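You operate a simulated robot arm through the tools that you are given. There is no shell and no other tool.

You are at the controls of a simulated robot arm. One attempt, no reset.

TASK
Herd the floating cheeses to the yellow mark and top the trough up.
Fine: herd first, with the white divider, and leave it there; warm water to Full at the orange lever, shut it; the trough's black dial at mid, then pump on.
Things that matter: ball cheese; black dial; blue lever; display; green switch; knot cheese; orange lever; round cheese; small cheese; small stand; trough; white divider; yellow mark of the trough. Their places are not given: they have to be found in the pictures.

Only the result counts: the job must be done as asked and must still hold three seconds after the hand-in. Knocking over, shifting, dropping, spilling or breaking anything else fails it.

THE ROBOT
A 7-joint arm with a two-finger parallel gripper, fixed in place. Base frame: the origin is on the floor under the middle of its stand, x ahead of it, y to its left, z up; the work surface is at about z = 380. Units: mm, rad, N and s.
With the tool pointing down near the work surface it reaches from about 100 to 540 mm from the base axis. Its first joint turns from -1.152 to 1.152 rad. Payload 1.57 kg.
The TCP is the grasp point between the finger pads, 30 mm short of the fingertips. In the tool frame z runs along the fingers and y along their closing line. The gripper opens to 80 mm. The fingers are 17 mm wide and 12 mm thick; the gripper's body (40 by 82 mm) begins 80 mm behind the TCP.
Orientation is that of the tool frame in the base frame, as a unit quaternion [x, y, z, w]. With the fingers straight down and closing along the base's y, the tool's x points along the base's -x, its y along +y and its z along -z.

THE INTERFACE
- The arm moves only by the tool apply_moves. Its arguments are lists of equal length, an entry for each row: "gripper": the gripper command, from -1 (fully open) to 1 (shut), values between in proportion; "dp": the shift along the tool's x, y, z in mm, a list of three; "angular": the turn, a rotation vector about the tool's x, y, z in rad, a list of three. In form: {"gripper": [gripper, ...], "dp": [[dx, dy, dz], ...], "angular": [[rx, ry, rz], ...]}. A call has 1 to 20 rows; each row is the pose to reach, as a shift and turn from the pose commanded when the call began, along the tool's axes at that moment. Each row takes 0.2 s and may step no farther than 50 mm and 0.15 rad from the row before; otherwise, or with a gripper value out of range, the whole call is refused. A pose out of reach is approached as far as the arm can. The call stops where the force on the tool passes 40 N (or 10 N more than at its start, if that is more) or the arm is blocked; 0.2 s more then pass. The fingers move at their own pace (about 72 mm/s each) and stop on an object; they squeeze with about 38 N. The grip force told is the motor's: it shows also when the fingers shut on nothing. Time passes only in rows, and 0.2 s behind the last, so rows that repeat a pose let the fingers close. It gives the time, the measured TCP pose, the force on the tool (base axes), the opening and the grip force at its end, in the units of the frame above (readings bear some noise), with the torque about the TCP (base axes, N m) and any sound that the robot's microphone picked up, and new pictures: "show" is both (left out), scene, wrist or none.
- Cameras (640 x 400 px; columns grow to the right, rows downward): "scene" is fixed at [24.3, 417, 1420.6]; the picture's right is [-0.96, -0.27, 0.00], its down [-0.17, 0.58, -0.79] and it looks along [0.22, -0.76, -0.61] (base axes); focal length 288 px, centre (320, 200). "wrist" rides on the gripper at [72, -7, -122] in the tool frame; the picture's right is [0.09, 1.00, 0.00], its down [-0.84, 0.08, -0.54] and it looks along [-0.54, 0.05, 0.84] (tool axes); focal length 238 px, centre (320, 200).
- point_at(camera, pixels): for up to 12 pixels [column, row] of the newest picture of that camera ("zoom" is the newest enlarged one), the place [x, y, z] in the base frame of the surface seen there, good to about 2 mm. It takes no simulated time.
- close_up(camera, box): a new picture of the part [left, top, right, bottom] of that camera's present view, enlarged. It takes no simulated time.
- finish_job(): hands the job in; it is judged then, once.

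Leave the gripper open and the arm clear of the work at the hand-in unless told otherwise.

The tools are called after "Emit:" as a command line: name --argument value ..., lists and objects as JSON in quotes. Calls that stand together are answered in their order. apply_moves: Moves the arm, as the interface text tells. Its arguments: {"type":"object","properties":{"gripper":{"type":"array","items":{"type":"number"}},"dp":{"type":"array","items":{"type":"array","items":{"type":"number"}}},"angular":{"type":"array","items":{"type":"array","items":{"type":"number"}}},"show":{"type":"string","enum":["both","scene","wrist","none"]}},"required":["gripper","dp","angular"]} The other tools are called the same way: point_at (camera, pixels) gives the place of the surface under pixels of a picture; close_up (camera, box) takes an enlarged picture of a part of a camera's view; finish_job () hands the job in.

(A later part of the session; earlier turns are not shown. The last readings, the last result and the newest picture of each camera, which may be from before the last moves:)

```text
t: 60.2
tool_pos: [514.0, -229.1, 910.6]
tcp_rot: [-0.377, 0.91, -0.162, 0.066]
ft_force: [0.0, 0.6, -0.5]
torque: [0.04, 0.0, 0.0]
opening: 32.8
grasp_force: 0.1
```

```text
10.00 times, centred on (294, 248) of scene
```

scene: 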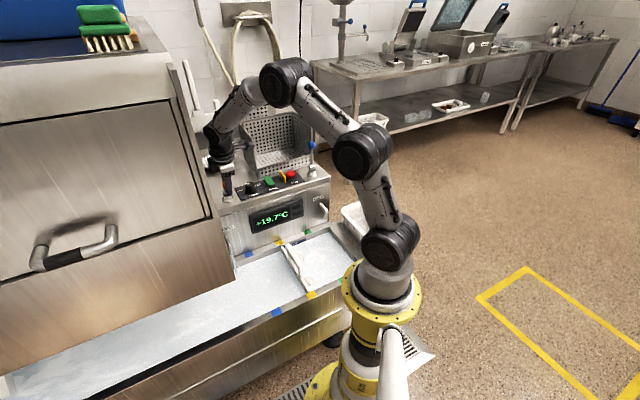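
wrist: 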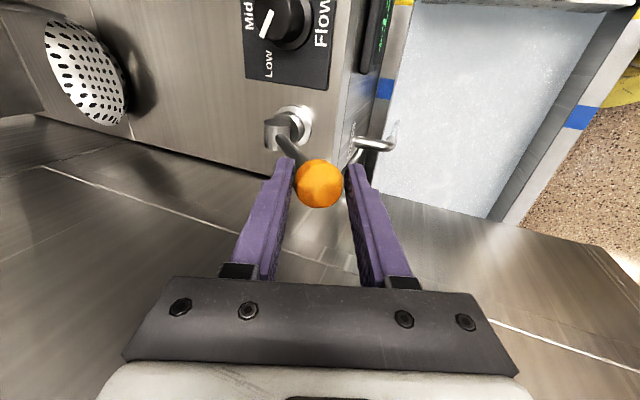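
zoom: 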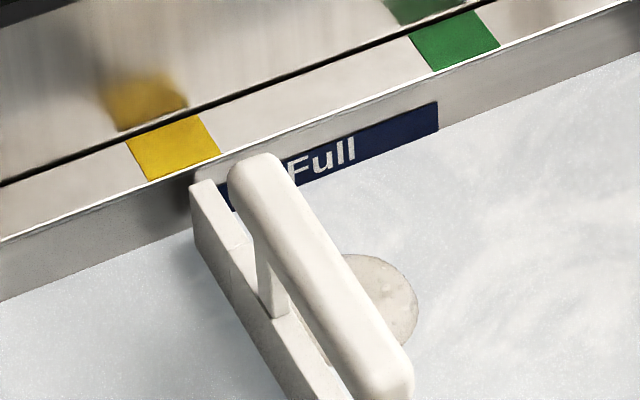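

The water is at ≈524, about 1.4 mm/s. I'll hold 1.4 s more and then push the lever back along its arc to upright in the same call.

Emit:
apply_moves --gripper '[0.18, 0.18, 0.18, 0.18, 0.18, 0.18, 0.18, 0.18, 0.18, 0.18, 0.18, 0.18, 0.18, 0.18, 0.18, 0.18]' --dp '[[0, 0, 0], [0, 0, 0], [0, 0, 0], [0, 0, 0], [0, 0, 0], [0, 0, 0], [0, 0, 0], [0, -9.5, -1.0], [0, -18.8, -1.7], [0, -27.5, -2.6], [0, -36, -3.2], [0, -44.5, -2.7], [0, -53.2, -1.7], [0, -61.5, 0.3], [0, -67, 1.8], [0, -69.9, 2.7]]' --angular '[[0, 0, 0], [0, 0, 0], [0, 0, 0], [0, 0, 0], [0, 0, 0], [0, 0, 0], [0, 0, 0], [0, 0, 0], [0, 0, 0], [0, 0, 0], [0, 0, 0], [0, 0, 0], [0, 0, 0], [0, 0, 0], [0, 0, 0], [0, 0, 0]]'

Emit:
point_at --camera "scene" --pixels '[[250, 300], [230, 310], [325, 255], [280, 280], [240, 300], [200, 325]]'

Emit:
close_up --camera "scene" --box '[200, 200, 300, 300]'

Emit:
close_up --camera "scene" --box '[180, 130, 260, 210]'

```text
t: 63.6
tool_pos: [561.3, -277.3, 933.0]
tcp_rot: [-0.377, 0.91, -0.16, 0.067]
ft_force: [-0.7, 0.2, 0.0]
torque: [0.03, -0.02, -0.02]
opening: 33.5
grasp_force: 0.3
```

scene: 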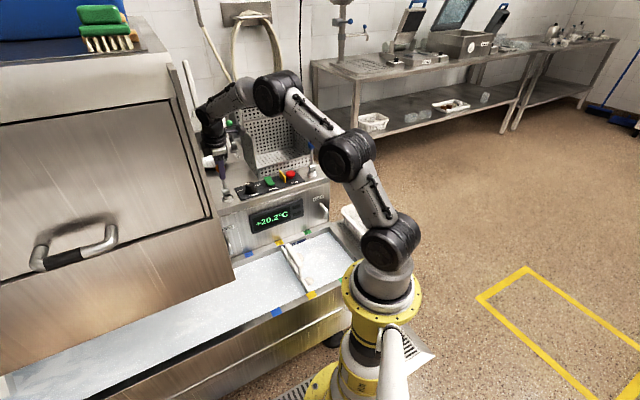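
wrist: 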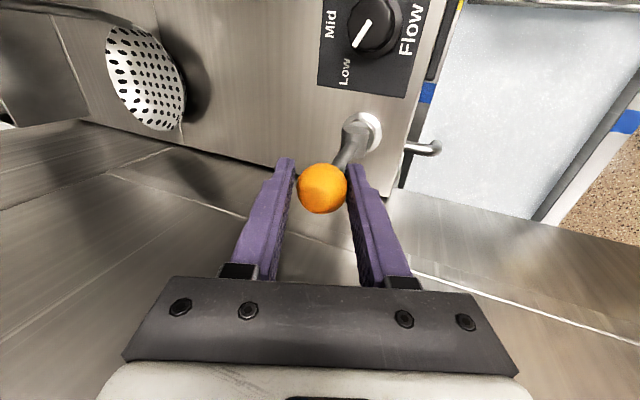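

```text
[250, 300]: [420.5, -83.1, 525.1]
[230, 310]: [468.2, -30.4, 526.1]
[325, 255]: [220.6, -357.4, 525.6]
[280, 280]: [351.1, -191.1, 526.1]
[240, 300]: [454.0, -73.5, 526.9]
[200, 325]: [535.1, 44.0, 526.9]
```

```text
4.00 times, centred on (250, 250) of scene
```

zoom: 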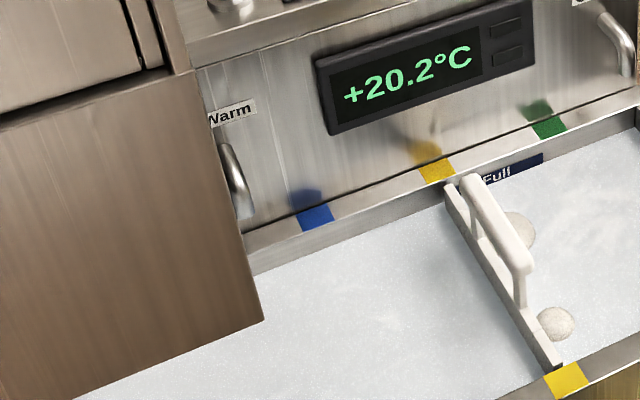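

```text
5.00 times, centred on (220, 170) of scene
```

zoom: 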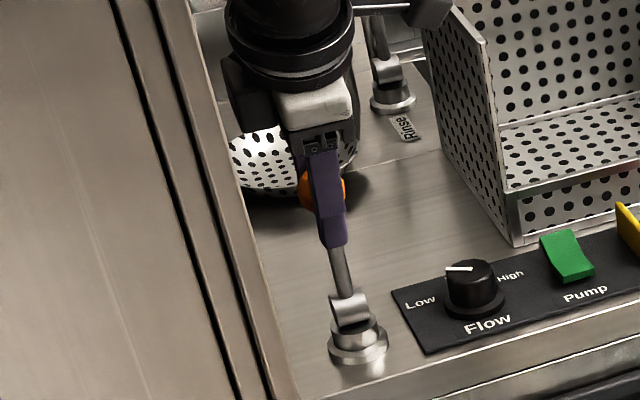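

The flow has stopped, the water is at ≈526 (inside the Full band) and the display reads 20.2 °C. I'll measure how upright the lever is now.

Emit:
point_at --camera "wrist" --pixels '[[322, 188], [322, 178], [322, 200], [310, 188], [335, 188], [350, 155], [343, 165], [362, 125]]'

Emit:
close_up --camera "wrist" --box '[260, 90, 400, 230]'

```text
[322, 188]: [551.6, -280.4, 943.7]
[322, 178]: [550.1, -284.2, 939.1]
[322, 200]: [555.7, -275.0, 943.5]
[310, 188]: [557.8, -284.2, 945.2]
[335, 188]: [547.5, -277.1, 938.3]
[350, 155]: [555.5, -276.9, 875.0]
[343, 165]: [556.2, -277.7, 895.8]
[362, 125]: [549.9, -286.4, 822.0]
```

```text
2.86 times, centred on (330, 160) of wrist
```

zoom: 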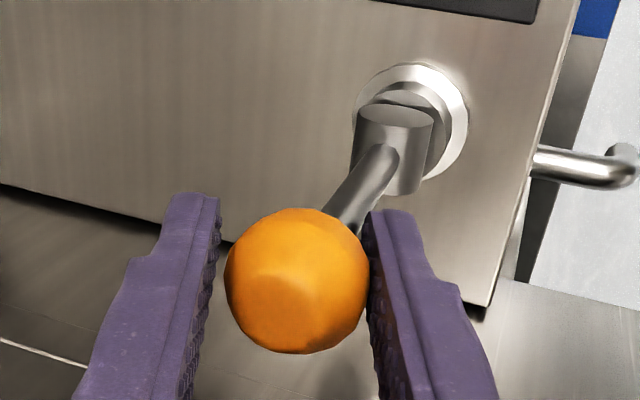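

The knob centre is at c≈591.8, versus about 592–594 at the start, so the lever is essentially upright. I'll push 3 mm more toward shut to see whether a stop is felt.

Emit:
apply_moves --gripper '[0.18, 0.18, 0.18, 0.18]' --dp '[[0, -1, 0.3], [0, -2, 0.6], [0, -2.8, 0.9], [0, -2.8, 0.9]]' --angular '[[0, 0, 0], [0, 0, 0], [0, 0, 0], [0, 0, 0]]'

Emit:
close_up --camera "scene" --box '[180, 130, 260, 210]'

Emit:
close_up --camera "scene" --box '[200, 200, 300, 300]'

```text
t: 64.6
tool_pos: [562.7, -278.8, 933.1]
tcp_rot: [-0.377, 0.91, -0.161, 0.066]
ft_force: [-1.1, 1.3, -0.2]
torque: [0.05, 0.03, -0.01]
opening: 34.2
grasp_force: 0.9
```

scene: 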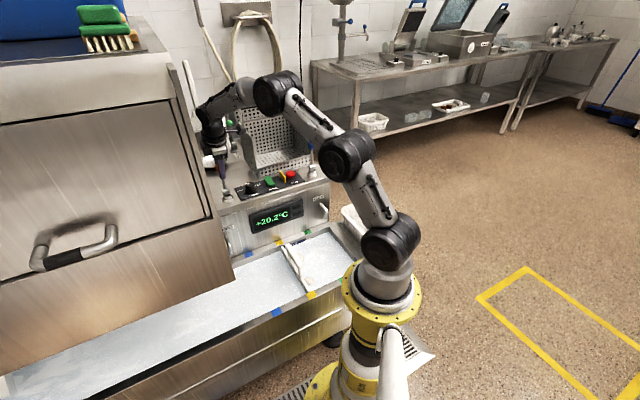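
wrist: 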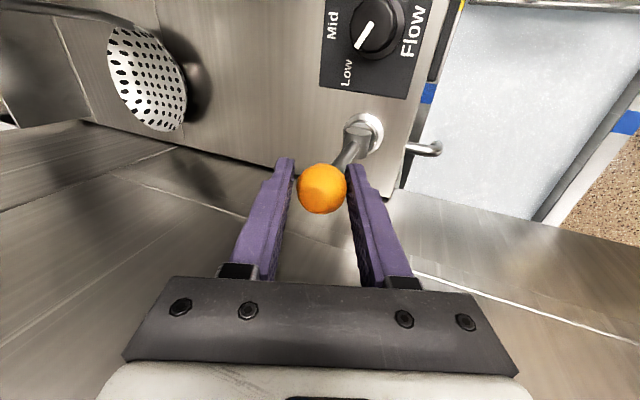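

```text
5.00 times, centred on (220, 170) of scene
```

zoom: 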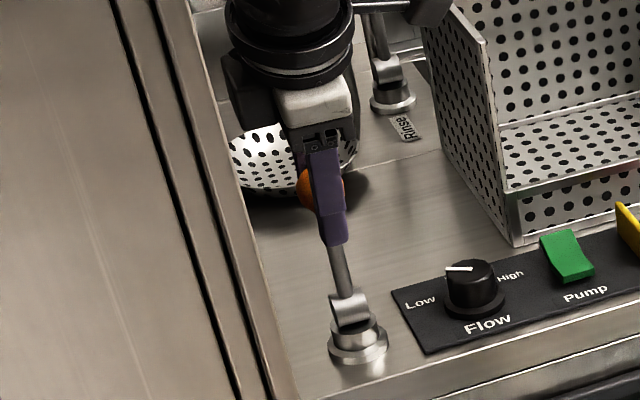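

```text
4.00 times, centred on (250, 250) of scene
```

zoom: 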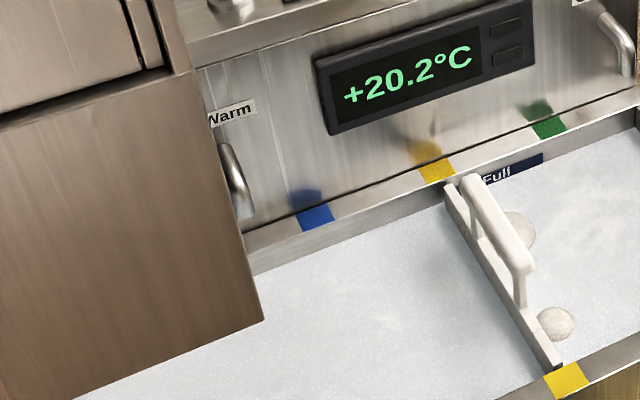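

There is a slight resistance, so the lever is at its shut stop. I'll check the label and waterline once more before leaving the lever.

Emit:
close_up --camera "scene" --box '[262, 228, 326, 268]'

Emit:
point_at --camera "zoom" --pixels '[[434, 107], [434, 120], [434, 135], [434, 150], [400, 122], [400, 135], [400, 160], [500, 140], [560, 110], [450, 180], [100, 330]]'

```text
10.00 times, centred on (294, 248) of scene
```

zoom: 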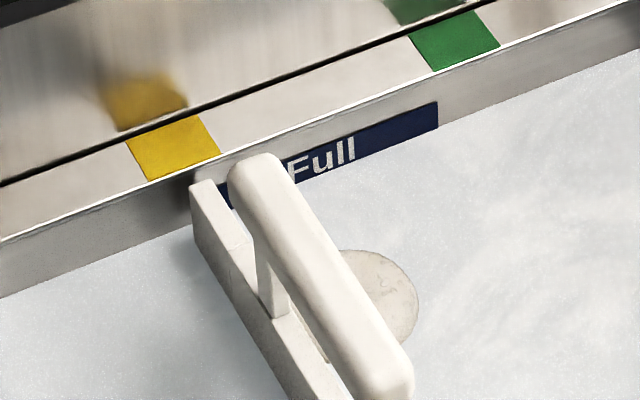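

```text
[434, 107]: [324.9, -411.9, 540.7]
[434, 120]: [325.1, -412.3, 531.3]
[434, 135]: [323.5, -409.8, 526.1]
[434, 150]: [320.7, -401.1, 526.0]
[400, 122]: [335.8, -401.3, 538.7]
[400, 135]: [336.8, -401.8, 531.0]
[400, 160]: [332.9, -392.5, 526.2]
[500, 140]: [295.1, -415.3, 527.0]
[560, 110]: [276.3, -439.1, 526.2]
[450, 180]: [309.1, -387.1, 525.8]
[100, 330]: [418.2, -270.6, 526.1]
```

The level is 526.2 and the label centre is ≈530. The lever is still in hand, so I'll top up about 3–4 mm to reach the label's middle: open to about 40° and hold briefly.

Emit:
apply_moves --gripper '[0.18, 0.18, 0.18, 0.18, 0.18, 0.18, 0.18, 0.18, 0.18, 0.18, 0.18]' --dp '[[0, 7, -2], [0, 14, -3.6], [0, 20.9, -4.9], [0, 29.5, -5.8], [0, 38.1, -6.4], [0, 46.7, -5.8], [0, 55.3, -4.9], [0, 63.4, -3.4], [0, 71.4, -1.8], [0, 71.4, -1.8], [0, 71.4, -1.8]]' --angular '[[0, 0, 0], [0, 0, 0], [0, 0, 0], [0, 0, 0], [0, 0, 0], [0, 0, 0], [0, 0, 0], [0, 0, 0], [0, 0, 0], [0, 0, 0], [0, 0, 0]]' --show "scene"

Emit:
point_at --camera "scene" --pixels '[[250, 300], [230, 310], [325, 255], [280, 280], [240, 300], [200, 325], [330, 250], [260, 290], [215, 320], [318, 262]]'

```text
t: 67.0
tool_pos: [516.5, -231.4, 911.2]
tcp_rot: [-0.378, 0.909, -0.162, 0.067]
ft_force: [0.9, 0.0, -0.2]
torque: [0.0, -0.03, 0.03]
opening: 33.3
grasp_force: 0.9
```

scene: 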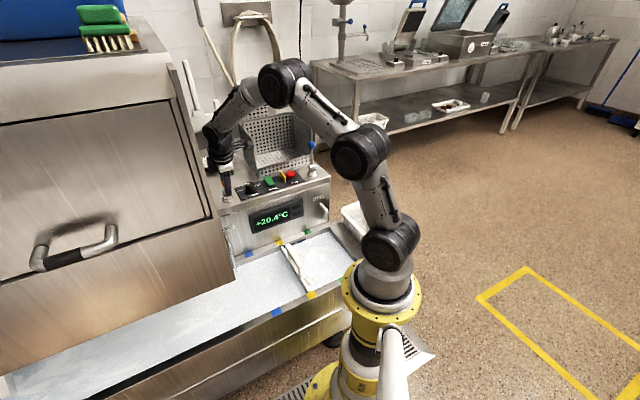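

```text
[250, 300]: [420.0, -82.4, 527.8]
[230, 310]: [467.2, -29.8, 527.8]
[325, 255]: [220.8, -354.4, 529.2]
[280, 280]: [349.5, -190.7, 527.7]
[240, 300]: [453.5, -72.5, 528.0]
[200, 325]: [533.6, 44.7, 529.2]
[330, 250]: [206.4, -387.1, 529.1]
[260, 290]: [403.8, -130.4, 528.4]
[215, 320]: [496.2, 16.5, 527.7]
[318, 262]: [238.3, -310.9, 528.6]
```

The level is ≈528.3. I'll close the lever right now along the same arc back to the shut stop.

Emit:
apply_moves --gripper '[0.18, 0.18, 0.18, 0.18, 0.18, 0.18, 0.18, 0.18, 0.18, 0.18, 0.18]' --dp '[[0, -9, -1.7], [0, -18, -3.3], [0, -27, -4.2], [0, -36, -4.5], [0, -44.5, -3.8], [0, -53, -2.8], [0, -60, -1.3], [0, -66.5, 0.4], [0, -70, 1.4], [0, -71.8, 1.9], [0, -71.8, 1.9]]' --angular '[[0, 0, 0], [0, 0, 0], [0, 0, 0], [0, 0, 0], [0, 0, 0], [0, 0, 0], [0, 0, 0], [0, 0, 0], [0, 0, 0], [0, 0, 0], [0, 0, 0]]'

Emit:
point_at --camera "scene" --pixels '[[250, 300], [230, 310], [325, 255], [280, 280], [240, 300], [200, 325], [330, 250], [260, 290], [215, 320], [318, 262]]'

Emit:
close_up --camera "scene" --box '[180, 130, 260, 210]'

Emit:
close_up --camera "scene" --box '[200, 200, 300, 300]'

```text
t: 69.4
tool_pos: [563.9, -279.7, 932.4]
tcp_rot: [-0.377, 0.91, -0.161, 0.067]
ft_force: [-2.8, 4.2, 1.0]
torque: [0.16, 0.09, -0.02]
opening: 36.8
grasp_force: 2.1
```

scene: 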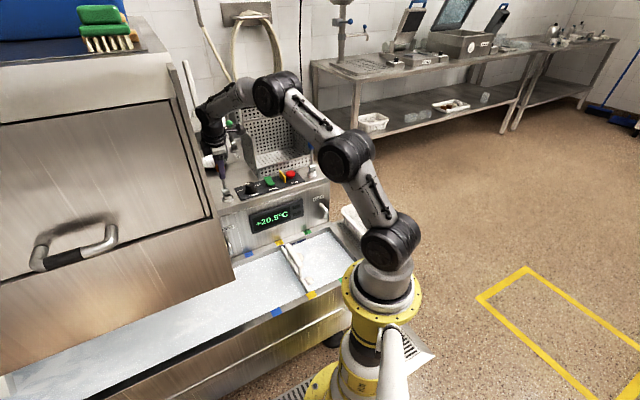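
wrist: 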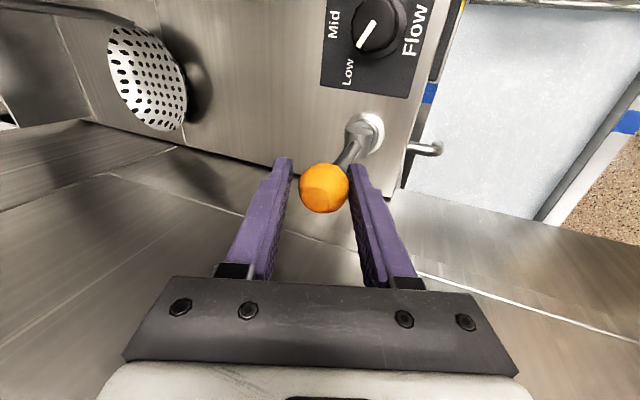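

```text
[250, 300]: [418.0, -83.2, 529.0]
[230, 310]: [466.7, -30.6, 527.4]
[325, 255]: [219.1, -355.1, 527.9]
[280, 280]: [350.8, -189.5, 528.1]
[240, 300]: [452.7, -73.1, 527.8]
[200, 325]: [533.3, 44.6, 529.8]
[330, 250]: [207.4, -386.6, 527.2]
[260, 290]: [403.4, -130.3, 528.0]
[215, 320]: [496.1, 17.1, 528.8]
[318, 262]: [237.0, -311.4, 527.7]
```

```text
5.00 times, centred on (220, 170) of scene
```

zoom: 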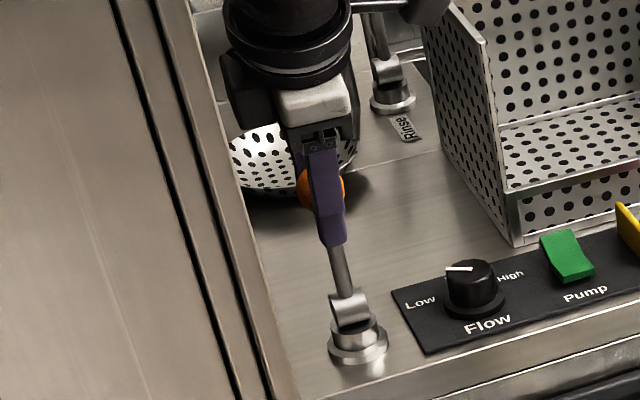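

```text
4.00 times, centred on (250, 250) of scene
```

zoom: 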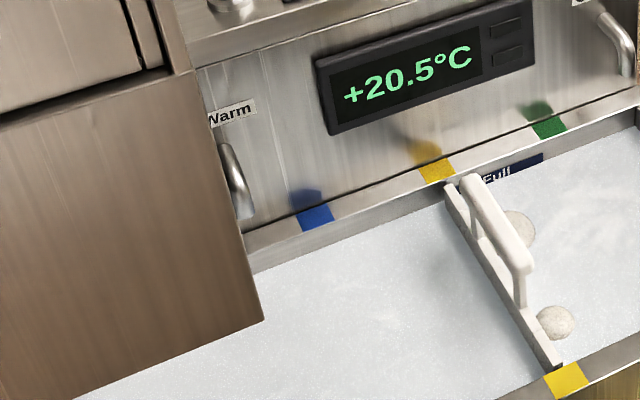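

The lever is firmly at its shut stop (the finger was pushed back 3.4 mm), the flow is off, the level ≈528 is near the label's middle, and the display reads 20.5 °C. I'll open a bit and retreat along the tool axis.

Emit:
apply_moves --gripper '[-0.1, -0.1, -0.1, -0.1, -0.1, -0.1, -0.1, -0.1]' --dp '[[0, 1, 0], [0, 2.5, 0], [0, 2.5, -15], [0, 2.5, -40], [0, 2.5, -70], [0, 2.5, -100], [0, 2.5, -130], [0, 2.5, -130]]' --angular '[[0, 0, 0], [0, 0, 0], [0, 0, 0], [0, 0, 0], [0, 0, 0], [0, 0, 0], [0, 0, 0], [0, 0, 0]]'

Emit:
close_up --camera "wrist" --box '[220, 0, 460, 180]'

Emit:
close_up --camera "scene" --box '[180, 130, 260, 210]'

```text
t: 71.2
tool_pos: [530.8, -245.8, 1052.7]
tcp_rot: [-0.376, 0.91, -0.161, 0.068]
ft_force: [0.7, -0.2, 0.0]
torque: [0.0, -0.01, 0.01]
opening: 44.0
grasp_force: 0.0
```

scene: 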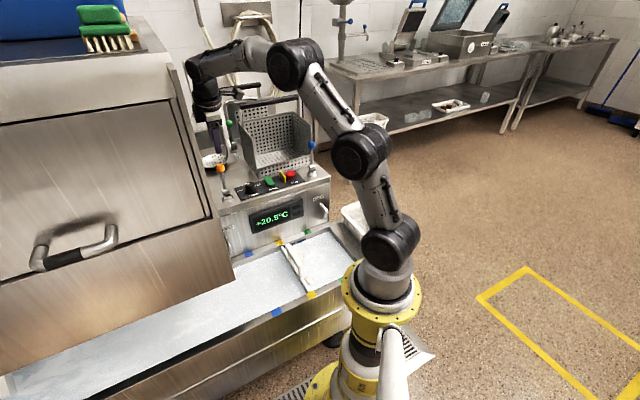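
wrist: 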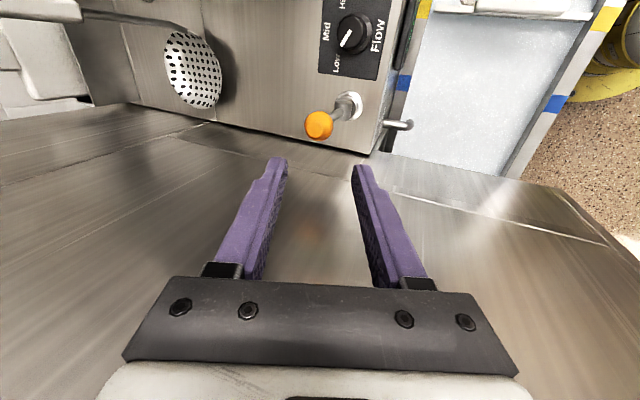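

```text
2.22 times, centred on (340, 90) of wrist
```

zoom: 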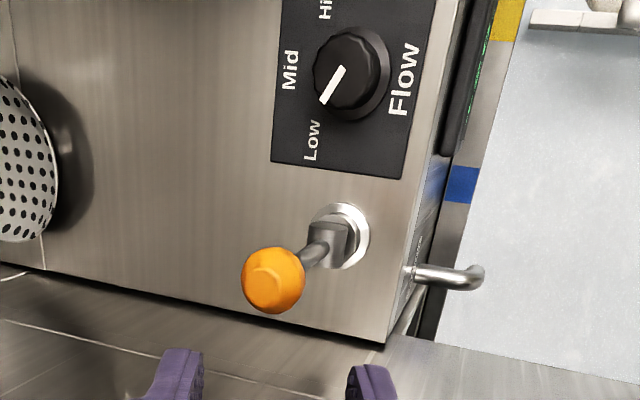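

```text
5.00 times, centred on (220, 170) of scene
```

zoom: 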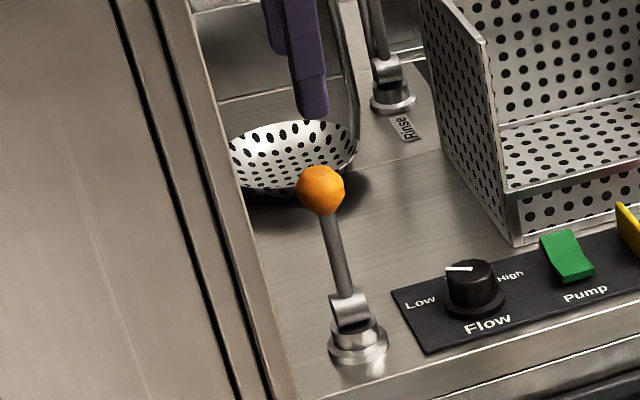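

The lever is back exactly where it was at the start (fully shut). Next is the flow dial. I'll measure the dial cap and the nearby perforated box corners for clearance.

Emit:
point_at --camera "scene" --pixels '[[238.5, 121.5], [259, 177], [241, 104], [247, 150], [263, 172], [252, 160], [309, 115], [244, 117]]'

Emit:
close_up --camera "wrist" --box '[310, 0, 410, 80]'

Emit:
point_at --camera "zoom" --pixels '[[245, 212], [215, 275], [180, 240], [270, 180], [300, 220], [240, 300], [270, 290], [235, 230], [90, 200], [155, 400], [200, 30], [400, 200]]'

```text
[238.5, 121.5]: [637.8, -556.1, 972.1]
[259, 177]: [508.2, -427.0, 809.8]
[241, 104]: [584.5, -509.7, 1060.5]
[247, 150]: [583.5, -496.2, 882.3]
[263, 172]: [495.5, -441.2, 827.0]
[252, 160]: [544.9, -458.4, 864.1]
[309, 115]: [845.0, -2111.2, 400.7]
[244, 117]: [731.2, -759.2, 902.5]
```

```text
5.00 times, centred on (360, 40) of wrist
```

zoom: 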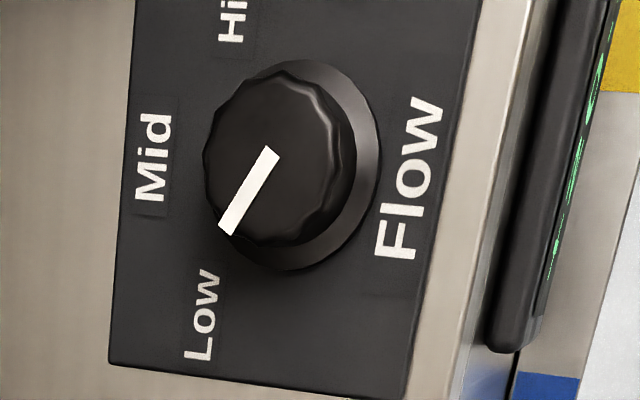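

```text
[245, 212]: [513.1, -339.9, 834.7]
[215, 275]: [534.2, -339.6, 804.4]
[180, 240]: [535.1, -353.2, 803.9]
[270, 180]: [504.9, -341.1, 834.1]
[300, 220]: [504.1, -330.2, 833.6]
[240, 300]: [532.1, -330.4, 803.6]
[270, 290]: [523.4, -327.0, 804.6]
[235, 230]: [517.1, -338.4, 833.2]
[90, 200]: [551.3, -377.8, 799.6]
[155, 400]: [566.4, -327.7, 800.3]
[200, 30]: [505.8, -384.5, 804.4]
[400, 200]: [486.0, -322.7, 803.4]
```

I'll get a few more cap-rim points to fix the dial centre, radius and indicator angle.

Emit:
point_at --camera "zoom" --pixels '[[274, 152], [226, 228], [210, 165], [225, 105], [280, 72], [325, 105], [335, 160], [305, 225], [265, 240], [220, 205], [150, 160], [205, 315]]'

Emit:
point_at --camera "wrist" --pixels '[[343, 4], [325, 32], [336, 66], [378, 35]]'

```text
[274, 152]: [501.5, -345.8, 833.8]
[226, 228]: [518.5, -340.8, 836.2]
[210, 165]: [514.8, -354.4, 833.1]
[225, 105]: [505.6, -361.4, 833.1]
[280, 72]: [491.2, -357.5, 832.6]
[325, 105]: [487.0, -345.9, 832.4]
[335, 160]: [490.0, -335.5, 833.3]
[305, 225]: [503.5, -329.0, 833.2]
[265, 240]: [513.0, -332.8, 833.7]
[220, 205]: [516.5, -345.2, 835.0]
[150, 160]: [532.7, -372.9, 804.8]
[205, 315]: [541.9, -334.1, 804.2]
```

```text
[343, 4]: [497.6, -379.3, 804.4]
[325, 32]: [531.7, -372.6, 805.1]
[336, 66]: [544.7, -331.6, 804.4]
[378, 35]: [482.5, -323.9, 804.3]
```

The dial centre is at ≈(502,-345.5), cap diameter ≈32 mm, top z≈834. The indicator is at +16° (Low) and Mid lies at about -44°, so it needs about a 60° clockwise turn. I'll move over the dial at z≈960, un-tilting to vertical, keeping high while passing the lever.

Emit:
apply_moves --gripper '[-0.3, -0.3, -0.3, -0.3, -0.3, -0.3, -0.3, -0.3]' --dp '[[25, -13, 5], [50, -26, 9.5], [75, -39, 14], [90.9, -47, 17.2], [90.9, -36, 47], [90.9, -25, 77], [90.9, -15.2, 104.2], [90.9, -15.2, 104.2]]' --angular '[[-0.09, 0, 0], [-0.18, 0, 0], [-0.27, 0, 0], [-0.35, 0, 0], [-0.35, 0, 0], [-0.35, 0, 0], [-0.35, 0, 0], [-0.35, 0, 0]]'

```text
t: 73.0
tool_pos: [501.5, -346.4, 959.1]
tcp_rot: [-0.383, 0.924, 0.001, 0.0]
ft_force: [0.0, 0.1, 0.0]
torque: [0.03, -0.03, 0.01]
opening: 52.0
grasp_force: 0.1
```

scene: 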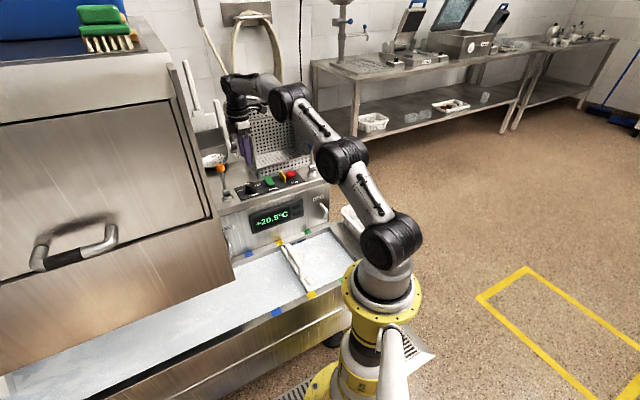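
wrist: 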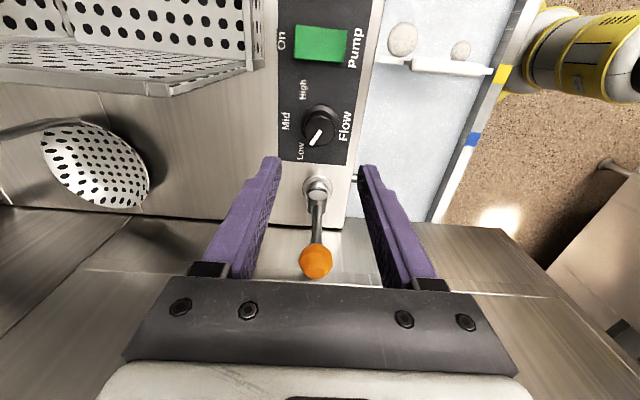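

The vertical pose over the dial is reached. I'll check the dial's exact centre against the tool axis and the Mid/Low label directions.

Emit:
close_up --camera "wrist" --box '[260, 60, 380, 180]'

Emit:
point_at --camera "zoom" --pixels '[[320, 200], [300, 190], [290, 230], [270, 200], [365, 190], [310, 150], [330, 240], [138, 204], [222, 300], [235, 98], [420, 130], [320, 175]]'

```text
3.33 times, centred on (320, 120) of wrist
```

zoom: 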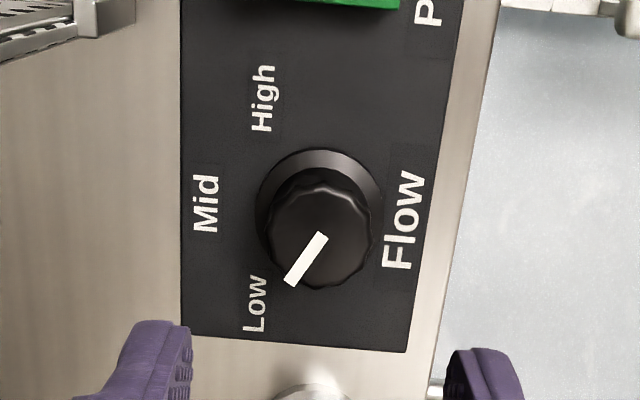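

```text
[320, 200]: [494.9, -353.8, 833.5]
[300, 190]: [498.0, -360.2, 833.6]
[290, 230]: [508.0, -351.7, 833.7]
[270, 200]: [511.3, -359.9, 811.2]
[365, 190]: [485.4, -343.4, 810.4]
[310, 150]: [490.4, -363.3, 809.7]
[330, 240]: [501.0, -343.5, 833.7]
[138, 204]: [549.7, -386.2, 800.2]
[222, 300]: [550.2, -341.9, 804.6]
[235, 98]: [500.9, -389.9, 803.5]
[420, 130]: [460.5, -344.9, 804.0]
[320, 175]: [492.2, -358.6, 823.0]
```

The cap centre (≈502.4,-345.4) is within 1 mm of the tool axis. The flange top is z≈811, so I'll descend to TCP z≈846 (tips ≈816) with the fingers open 52 mm.

Emit:
apply_moves --gripper '[-0.3, -0.3, -0.3, -0.3, -0.3, -0.3]' --dp '[[-1, 0.3, 30], [-1, 0.3, 60], [-1, 0.3, 85], [-1, 0.3, 102], [-1, 0.3, 112], [-1, 0.3, 112]]' --angular '[[0, 0, 0], [0, 0, 0], [0, 0, 0], [0, 0, 0], [0, 0, 0], [0, 0, 0]]'

Emit:
close_up --camera "scene" --box '[205, 130, 301, 205]'

```text
t: 74.4
tool_pos: [502.6, -345.3, 847.4]
tcp_rot: [-0.383, 0.924, 0.0, 0.0]
ft_force: [0.2, 0.2, 0.1]
torque: [-0.01, 0.03, -0.02]
opening: 51.7
grasp_force: 0.1
```

scene: 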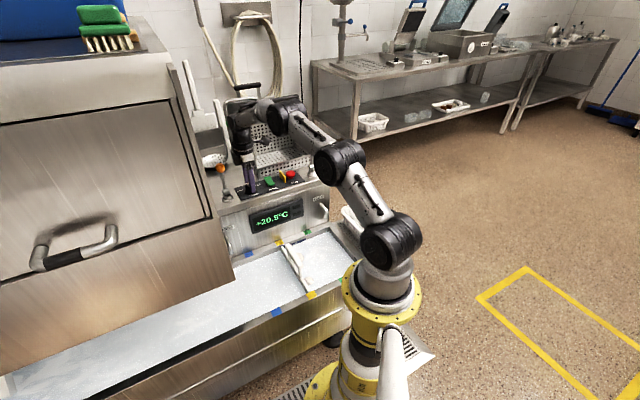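
wrist: 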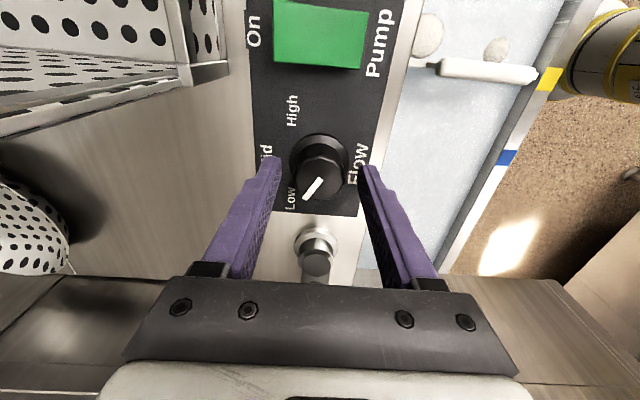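

```text
5.33 times, centred on (253, 168) of scene
```

zoom: 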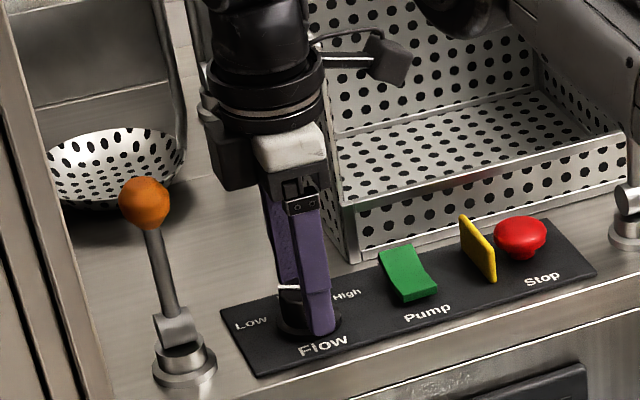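

No contact so far. The arm link appears near the blue lever in the picture, so I'll check its clearance before turning.

Emit:
point_at --camera "scene" --pixels '[[288, 108], [300, 122], [312, 135], [325, 150], [340, 160], [312, 172], [310, 150], [360, 190]]'

```text
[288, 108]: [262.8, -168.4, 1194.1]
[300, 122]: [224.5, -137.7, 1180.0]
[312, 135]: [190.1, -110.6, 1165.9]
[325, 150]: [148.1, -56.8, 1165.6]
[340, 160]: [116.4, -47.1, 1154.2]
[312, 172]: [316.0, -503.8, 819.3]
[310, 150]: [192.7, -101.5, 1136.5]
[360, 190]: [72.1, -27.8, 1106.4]
```

The arm is well clear of the blue lever. I'll close the fingers on the dial cap.

Emit:
apply_moves --gripper '[1, 1, 1, 1]' --dp '[[0, 0, 0], [0, 0, 0], [0, 0, 0], [0, 0, 0]]' --angular '[[0, 0, 0], [0, 0, 0], [0, 0, 0], [0, 0, 0]]'

```text
t: 75.4
tool_pos: [503.0, -347.2, 847.9]
tcp_rot: [-0.383, 0.924, -0.001, 0.001]
ft_force: [5.8, -4.5, -4.6]
torque: [-0.16, -0.25, -0.07]
opening: 33.0
grasp_force: 41.1
```

scene: 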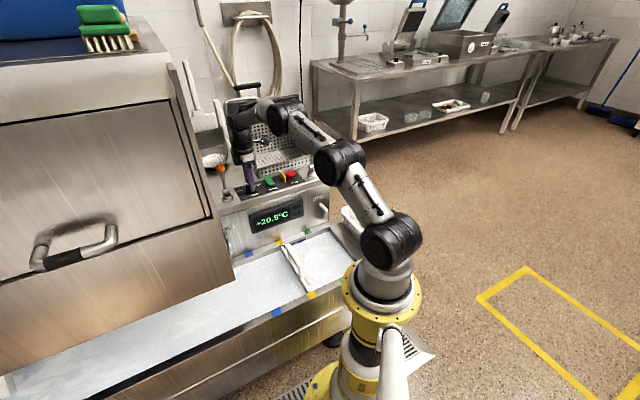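
wrist: 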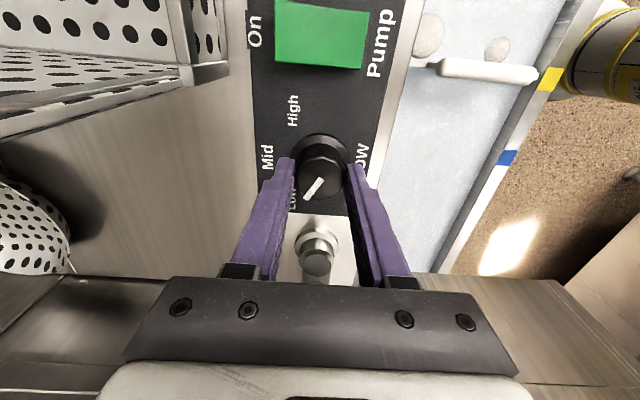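

The cap is gripped at 33 mm. I'll turn the tool +1.05 rad about its axis (clockwise from above), with a 1 mm shift to relieve the side load.

Emit:
apply_moves --gripper '[1, 1, 1, 1, 1, 1, 1, 1, 1, 1, 1]' --dp '[[0, -1, 0], [0, -1, 0], [0, -1, 0], [0, -1, 0], [0, -1, 0], [0, -1, 0], [0, -1, 0], [0, -1, 0], [0, -1, 0], [0, -1, 0], [0, -1, 0]]' --angular '[[0, 0, 0.05], [0, 0, 0.15], [0, 0, 0.26], [0, 0, 0.37], [0, 0, 0.48], [0, 0, 0.59], [0, 0, 0.7], [0, 0, 0.81], [0, 0, 0.92], [0, 0, 1.0], [0, 0, 1.05]]'

Emit:
close_up --camera "wrist" --box '[250, 80, 390, 220]'

Emit:
close_up --camera "scene" --box '[221, 160, 285, 205]'

```text
t: 77.8
tool_pos: [503.7, -345.9, 848.0]
tcp_rot: [0.132, 0.991, 0.0, -0.001]
ft_force: [11.8, 5.0, -15.2]
torque: [-0.03, -0.86, -0.02]
opening: 32.9
grasp_force: 41.1
```

scene: 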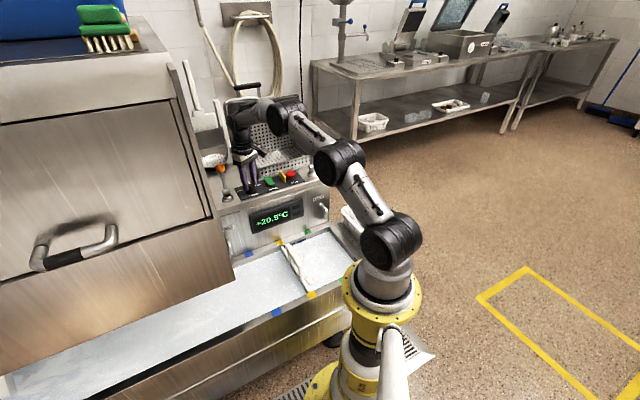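
wrist: 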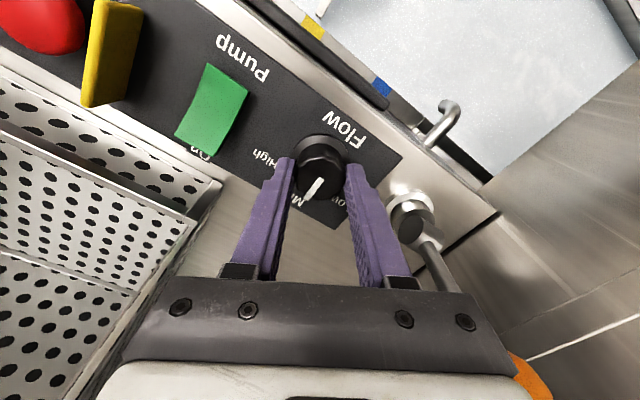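

```text
2.86 times, centred on (320, 150) of wrist
```

zoom: 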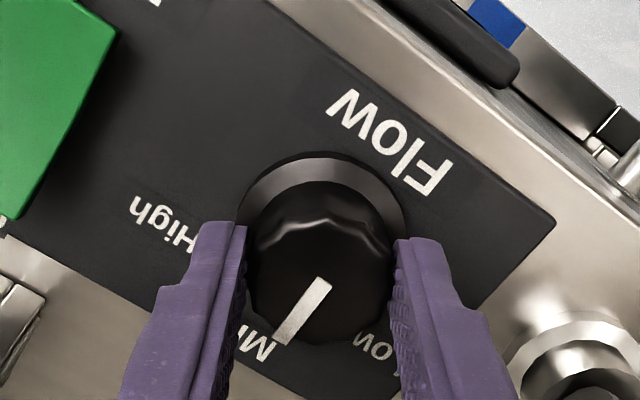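

```text
8.89 times, centred on (253, 182) of scene
```

zoom: 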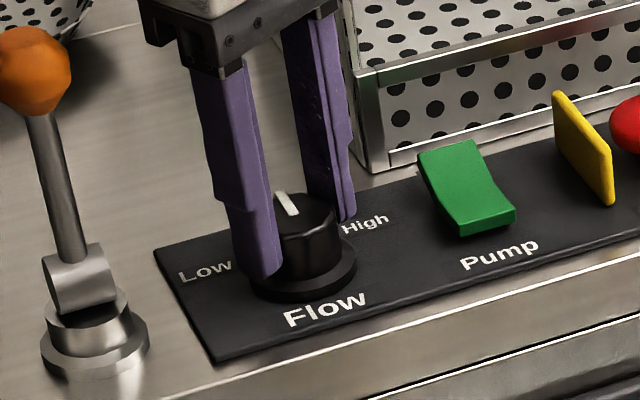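

The dial turned with the gripper. I'll measure the indicator's direction now.

Emit:
close_up --camera "wrist" --box '[280, 120, 360, 220]'

Emit:
point_at --camera "zoom" --pixels '[[322, 230], [310, 250], [298, 270], [288, 285], [318, 238], [285, 295], [325, 180], [240, 305], [390, 305]]'

```text
4.00 times, centred on (320, 170) of wrist
```

zoom: 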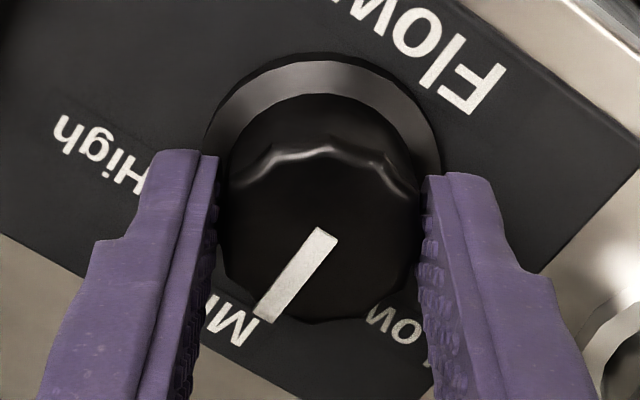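

```text
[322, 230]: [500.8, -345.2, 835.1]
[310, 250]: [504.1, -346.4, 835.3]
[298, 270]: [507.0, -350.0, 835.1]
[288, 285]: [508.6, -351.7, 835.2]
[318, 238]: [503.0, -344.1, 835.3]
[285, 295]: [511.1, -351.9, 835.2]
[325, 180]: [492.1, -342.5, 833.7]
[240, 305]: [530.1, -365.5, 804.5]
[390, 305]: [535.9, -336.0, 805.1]
```

The indicator points at about -42 to -44°, right at Mid (label direction ≈-42 to -45°). I'll open the fingers and rise straight up.

Emit:
apply_moves --gripper '[-0.3, -0.3, -0.3, -0.3, -0.3, -0.3, -0.3, -0.3]' --dp '[[0, 0, 0], [0, 0, 0], [0, 0, -10], [0, 0, -30], [0, 0, -60], [0, 0, -90], [0, 0, -120], [0, 0, -120]]' --angular '[[0, 0, 0], [0, 0, 0], [0, 0, 0], [0, 0, 0], [0, 0, 0], [0, 0, 0], [0, 0, 0], [0, 0, 0]]'

Emit:
close_up --camera "wrist" --box '[180, 40, 400, 220]'

Emit:
close_up --camera "scene" --box '[221, 160, 301, 205]'

```text
t: 79.6
tool_pos: [505.7, -345.5, 969.1]
tcp_rot: [0.131, 0.991, 0.0, -0.001]
ft_force: [0.6, 0.0, 0.1]
torque: [0.03, -0.03, -0.01]
opening: 52.0
grasp_force: 0.0
```

scene: 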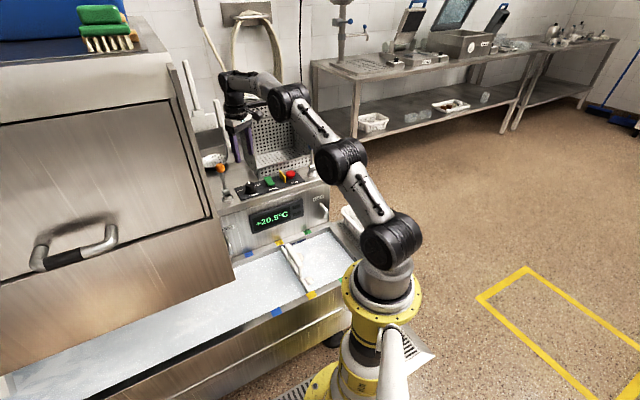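
wrist: 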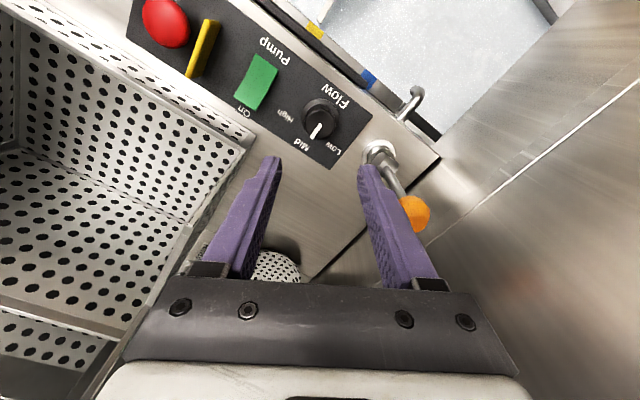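

```text
2.22 times, centred on (290, 130) of wrist
```

zoom: 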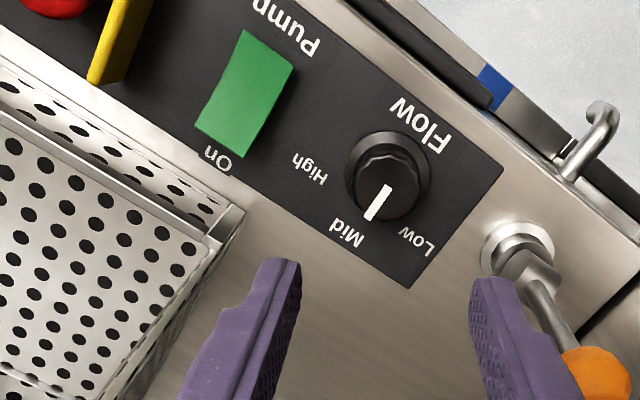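

```text
8.00 times, centred on (261, 182) of scene
```

zoom: 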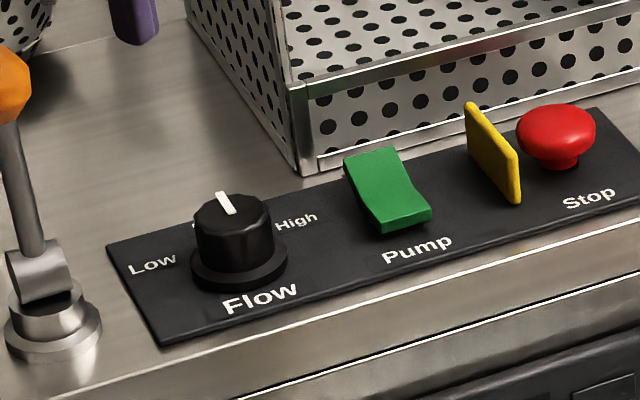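

The indicator sits at Mid. Next is the green pump switch, a rocker with "On" at its back side. I'll measure its surface profile.

Emit:
close_up --camera "scene" --box '[253, 170, 293, 200]'

Emit:
point_at --camera "zoom" --pixels '[[205, 125], [215, 160], [225, 190], [235, 220], [245, 245], [255, 265], [270, 270], [280, 285], [160, 130], [255, 110], [225, 270], [310, 245]]'

Emit:
close_up --camera "wrist" --box '[200, 30, 300, 130]'

```text
13.33 times, centred on (273, 185) of scene
```

zoom: 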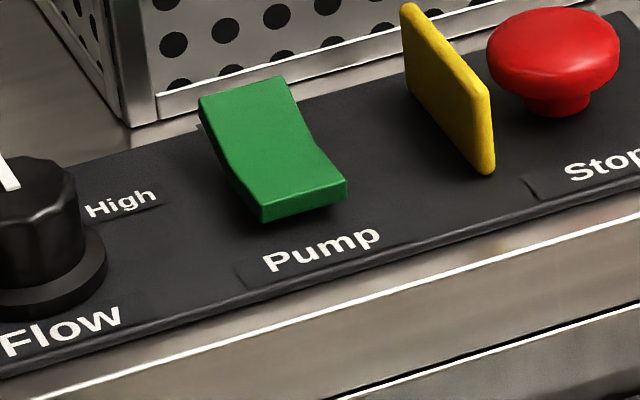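

```text
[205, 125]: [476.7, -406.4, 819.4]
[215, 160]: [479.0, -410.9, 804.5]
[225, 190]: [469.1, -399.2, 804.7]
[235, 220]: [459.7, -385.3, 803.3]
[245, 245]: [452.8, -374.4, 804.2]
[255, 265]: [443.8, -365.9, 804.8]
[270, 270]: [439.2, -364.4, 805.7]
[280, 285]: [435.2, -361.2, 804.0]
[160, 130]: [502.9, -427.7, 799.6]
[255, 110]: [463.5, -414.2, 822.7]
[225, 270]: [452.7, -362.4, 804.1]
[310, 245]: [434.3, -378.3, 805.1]
```

```text
4.00 times, centred on (250, 80) of wrist
```

zoom: 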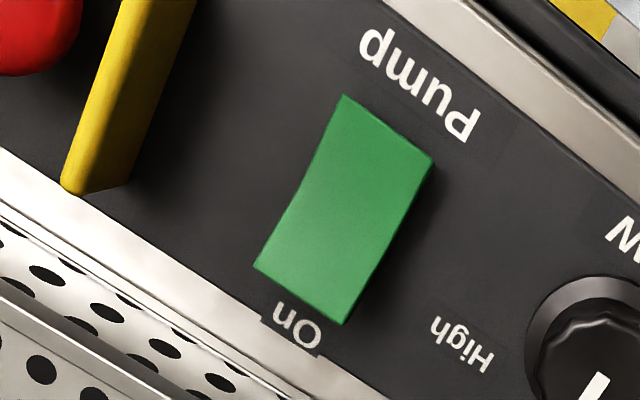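

I'll measure the rocker's heights from the wrist zoom, back end to front end.

Emit:
point_at --camera "zoom" --pixels '[[262, 266], [340, 318], [302, 288], [315, 260], [330, 235], [345, 208], [358, 180], [372, 155], [385, 132], [346, 100], [428, 160], [300, 325]]'

Emit:
point_at --camera "wrist" --pixels '[[207, 50], [193, 76], [210, 22], [245, 160], [247, 142], [160, 100]]'

```text
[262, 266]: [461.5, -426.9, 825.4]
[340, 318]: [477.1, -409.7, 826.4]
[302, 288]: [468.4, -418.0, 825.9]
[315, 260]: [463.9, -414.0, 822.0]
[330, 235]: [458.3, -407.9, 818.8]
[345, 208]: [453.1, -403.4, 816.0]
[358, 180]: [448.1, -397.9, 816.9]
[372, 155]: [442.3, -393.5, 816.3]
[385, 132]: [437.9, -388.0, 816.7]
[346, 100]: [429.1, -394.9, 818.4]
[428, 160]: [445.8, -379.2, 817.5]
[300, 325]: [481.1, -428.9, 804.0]
```

```text
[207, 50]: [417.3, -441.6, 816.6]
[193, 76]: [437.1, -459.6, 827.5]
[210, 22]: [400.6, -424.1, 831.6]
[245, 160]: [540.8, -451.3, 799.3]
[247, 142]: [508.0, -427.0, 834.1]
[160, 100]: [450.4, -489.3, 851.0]
```

The rocker's back ("On") end is raised (z≈826) and the front is down (z≈816.5), so I must press the back end at about (463,-412). I'll close the fingers, turn to align, and hover above it at z≈930.

Emit:
apply_moves --gripper '[1, 1, 1, 1, 1, 1, 1]' --dp '[[4, -13, 0], [9, -28, 0], [14, -44, 8], [19, -60, 20], [23.8, -75.7, 32], [23.8, -75.7, 39], [23.8, -75.7, 39]]' --angular '[[0, 0, 0.1], [0, 0, 0.2], [0, 0, 0.3], [0, 0, 0.4], [0, 0, 0.5], [0, 0, 0.524], [0, 0, 0.524]]'

Emit:
close_up --camera "wrist" --box '[240, 80, 400, 220]'

```text
t: 81.2
tool_pos: [461.1, -412.7, 929.8]
tcp_rot: [0.384, 0.923, 0.0, 0.0]
ft_force: [0.1, 0.3, -0.7]
torque: [0.0, 0.01, -0.02]
opening: 0.2
grasp_force: 20.9
```

scene: 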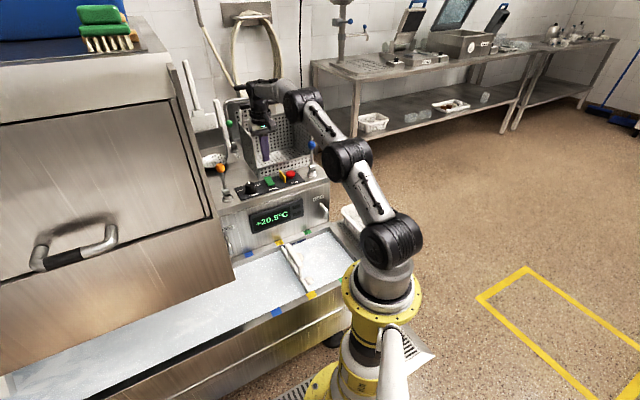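
wrist: 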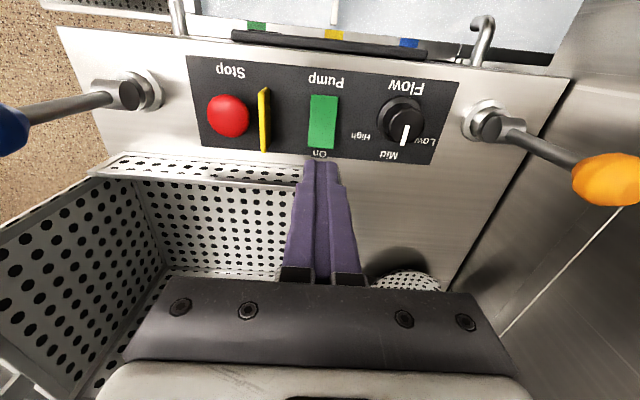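

```text
2.86 times, centred on (320, 150) of wrist
```

zoom: 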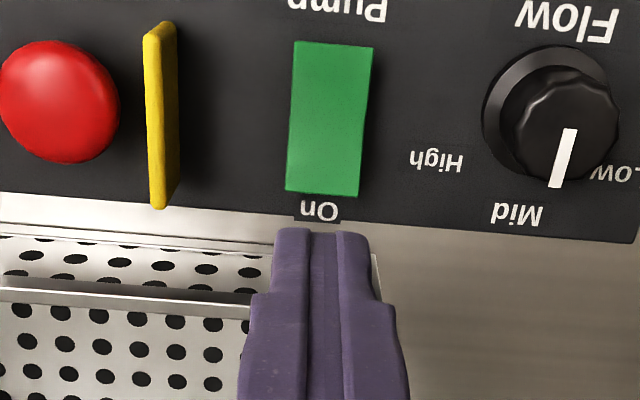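

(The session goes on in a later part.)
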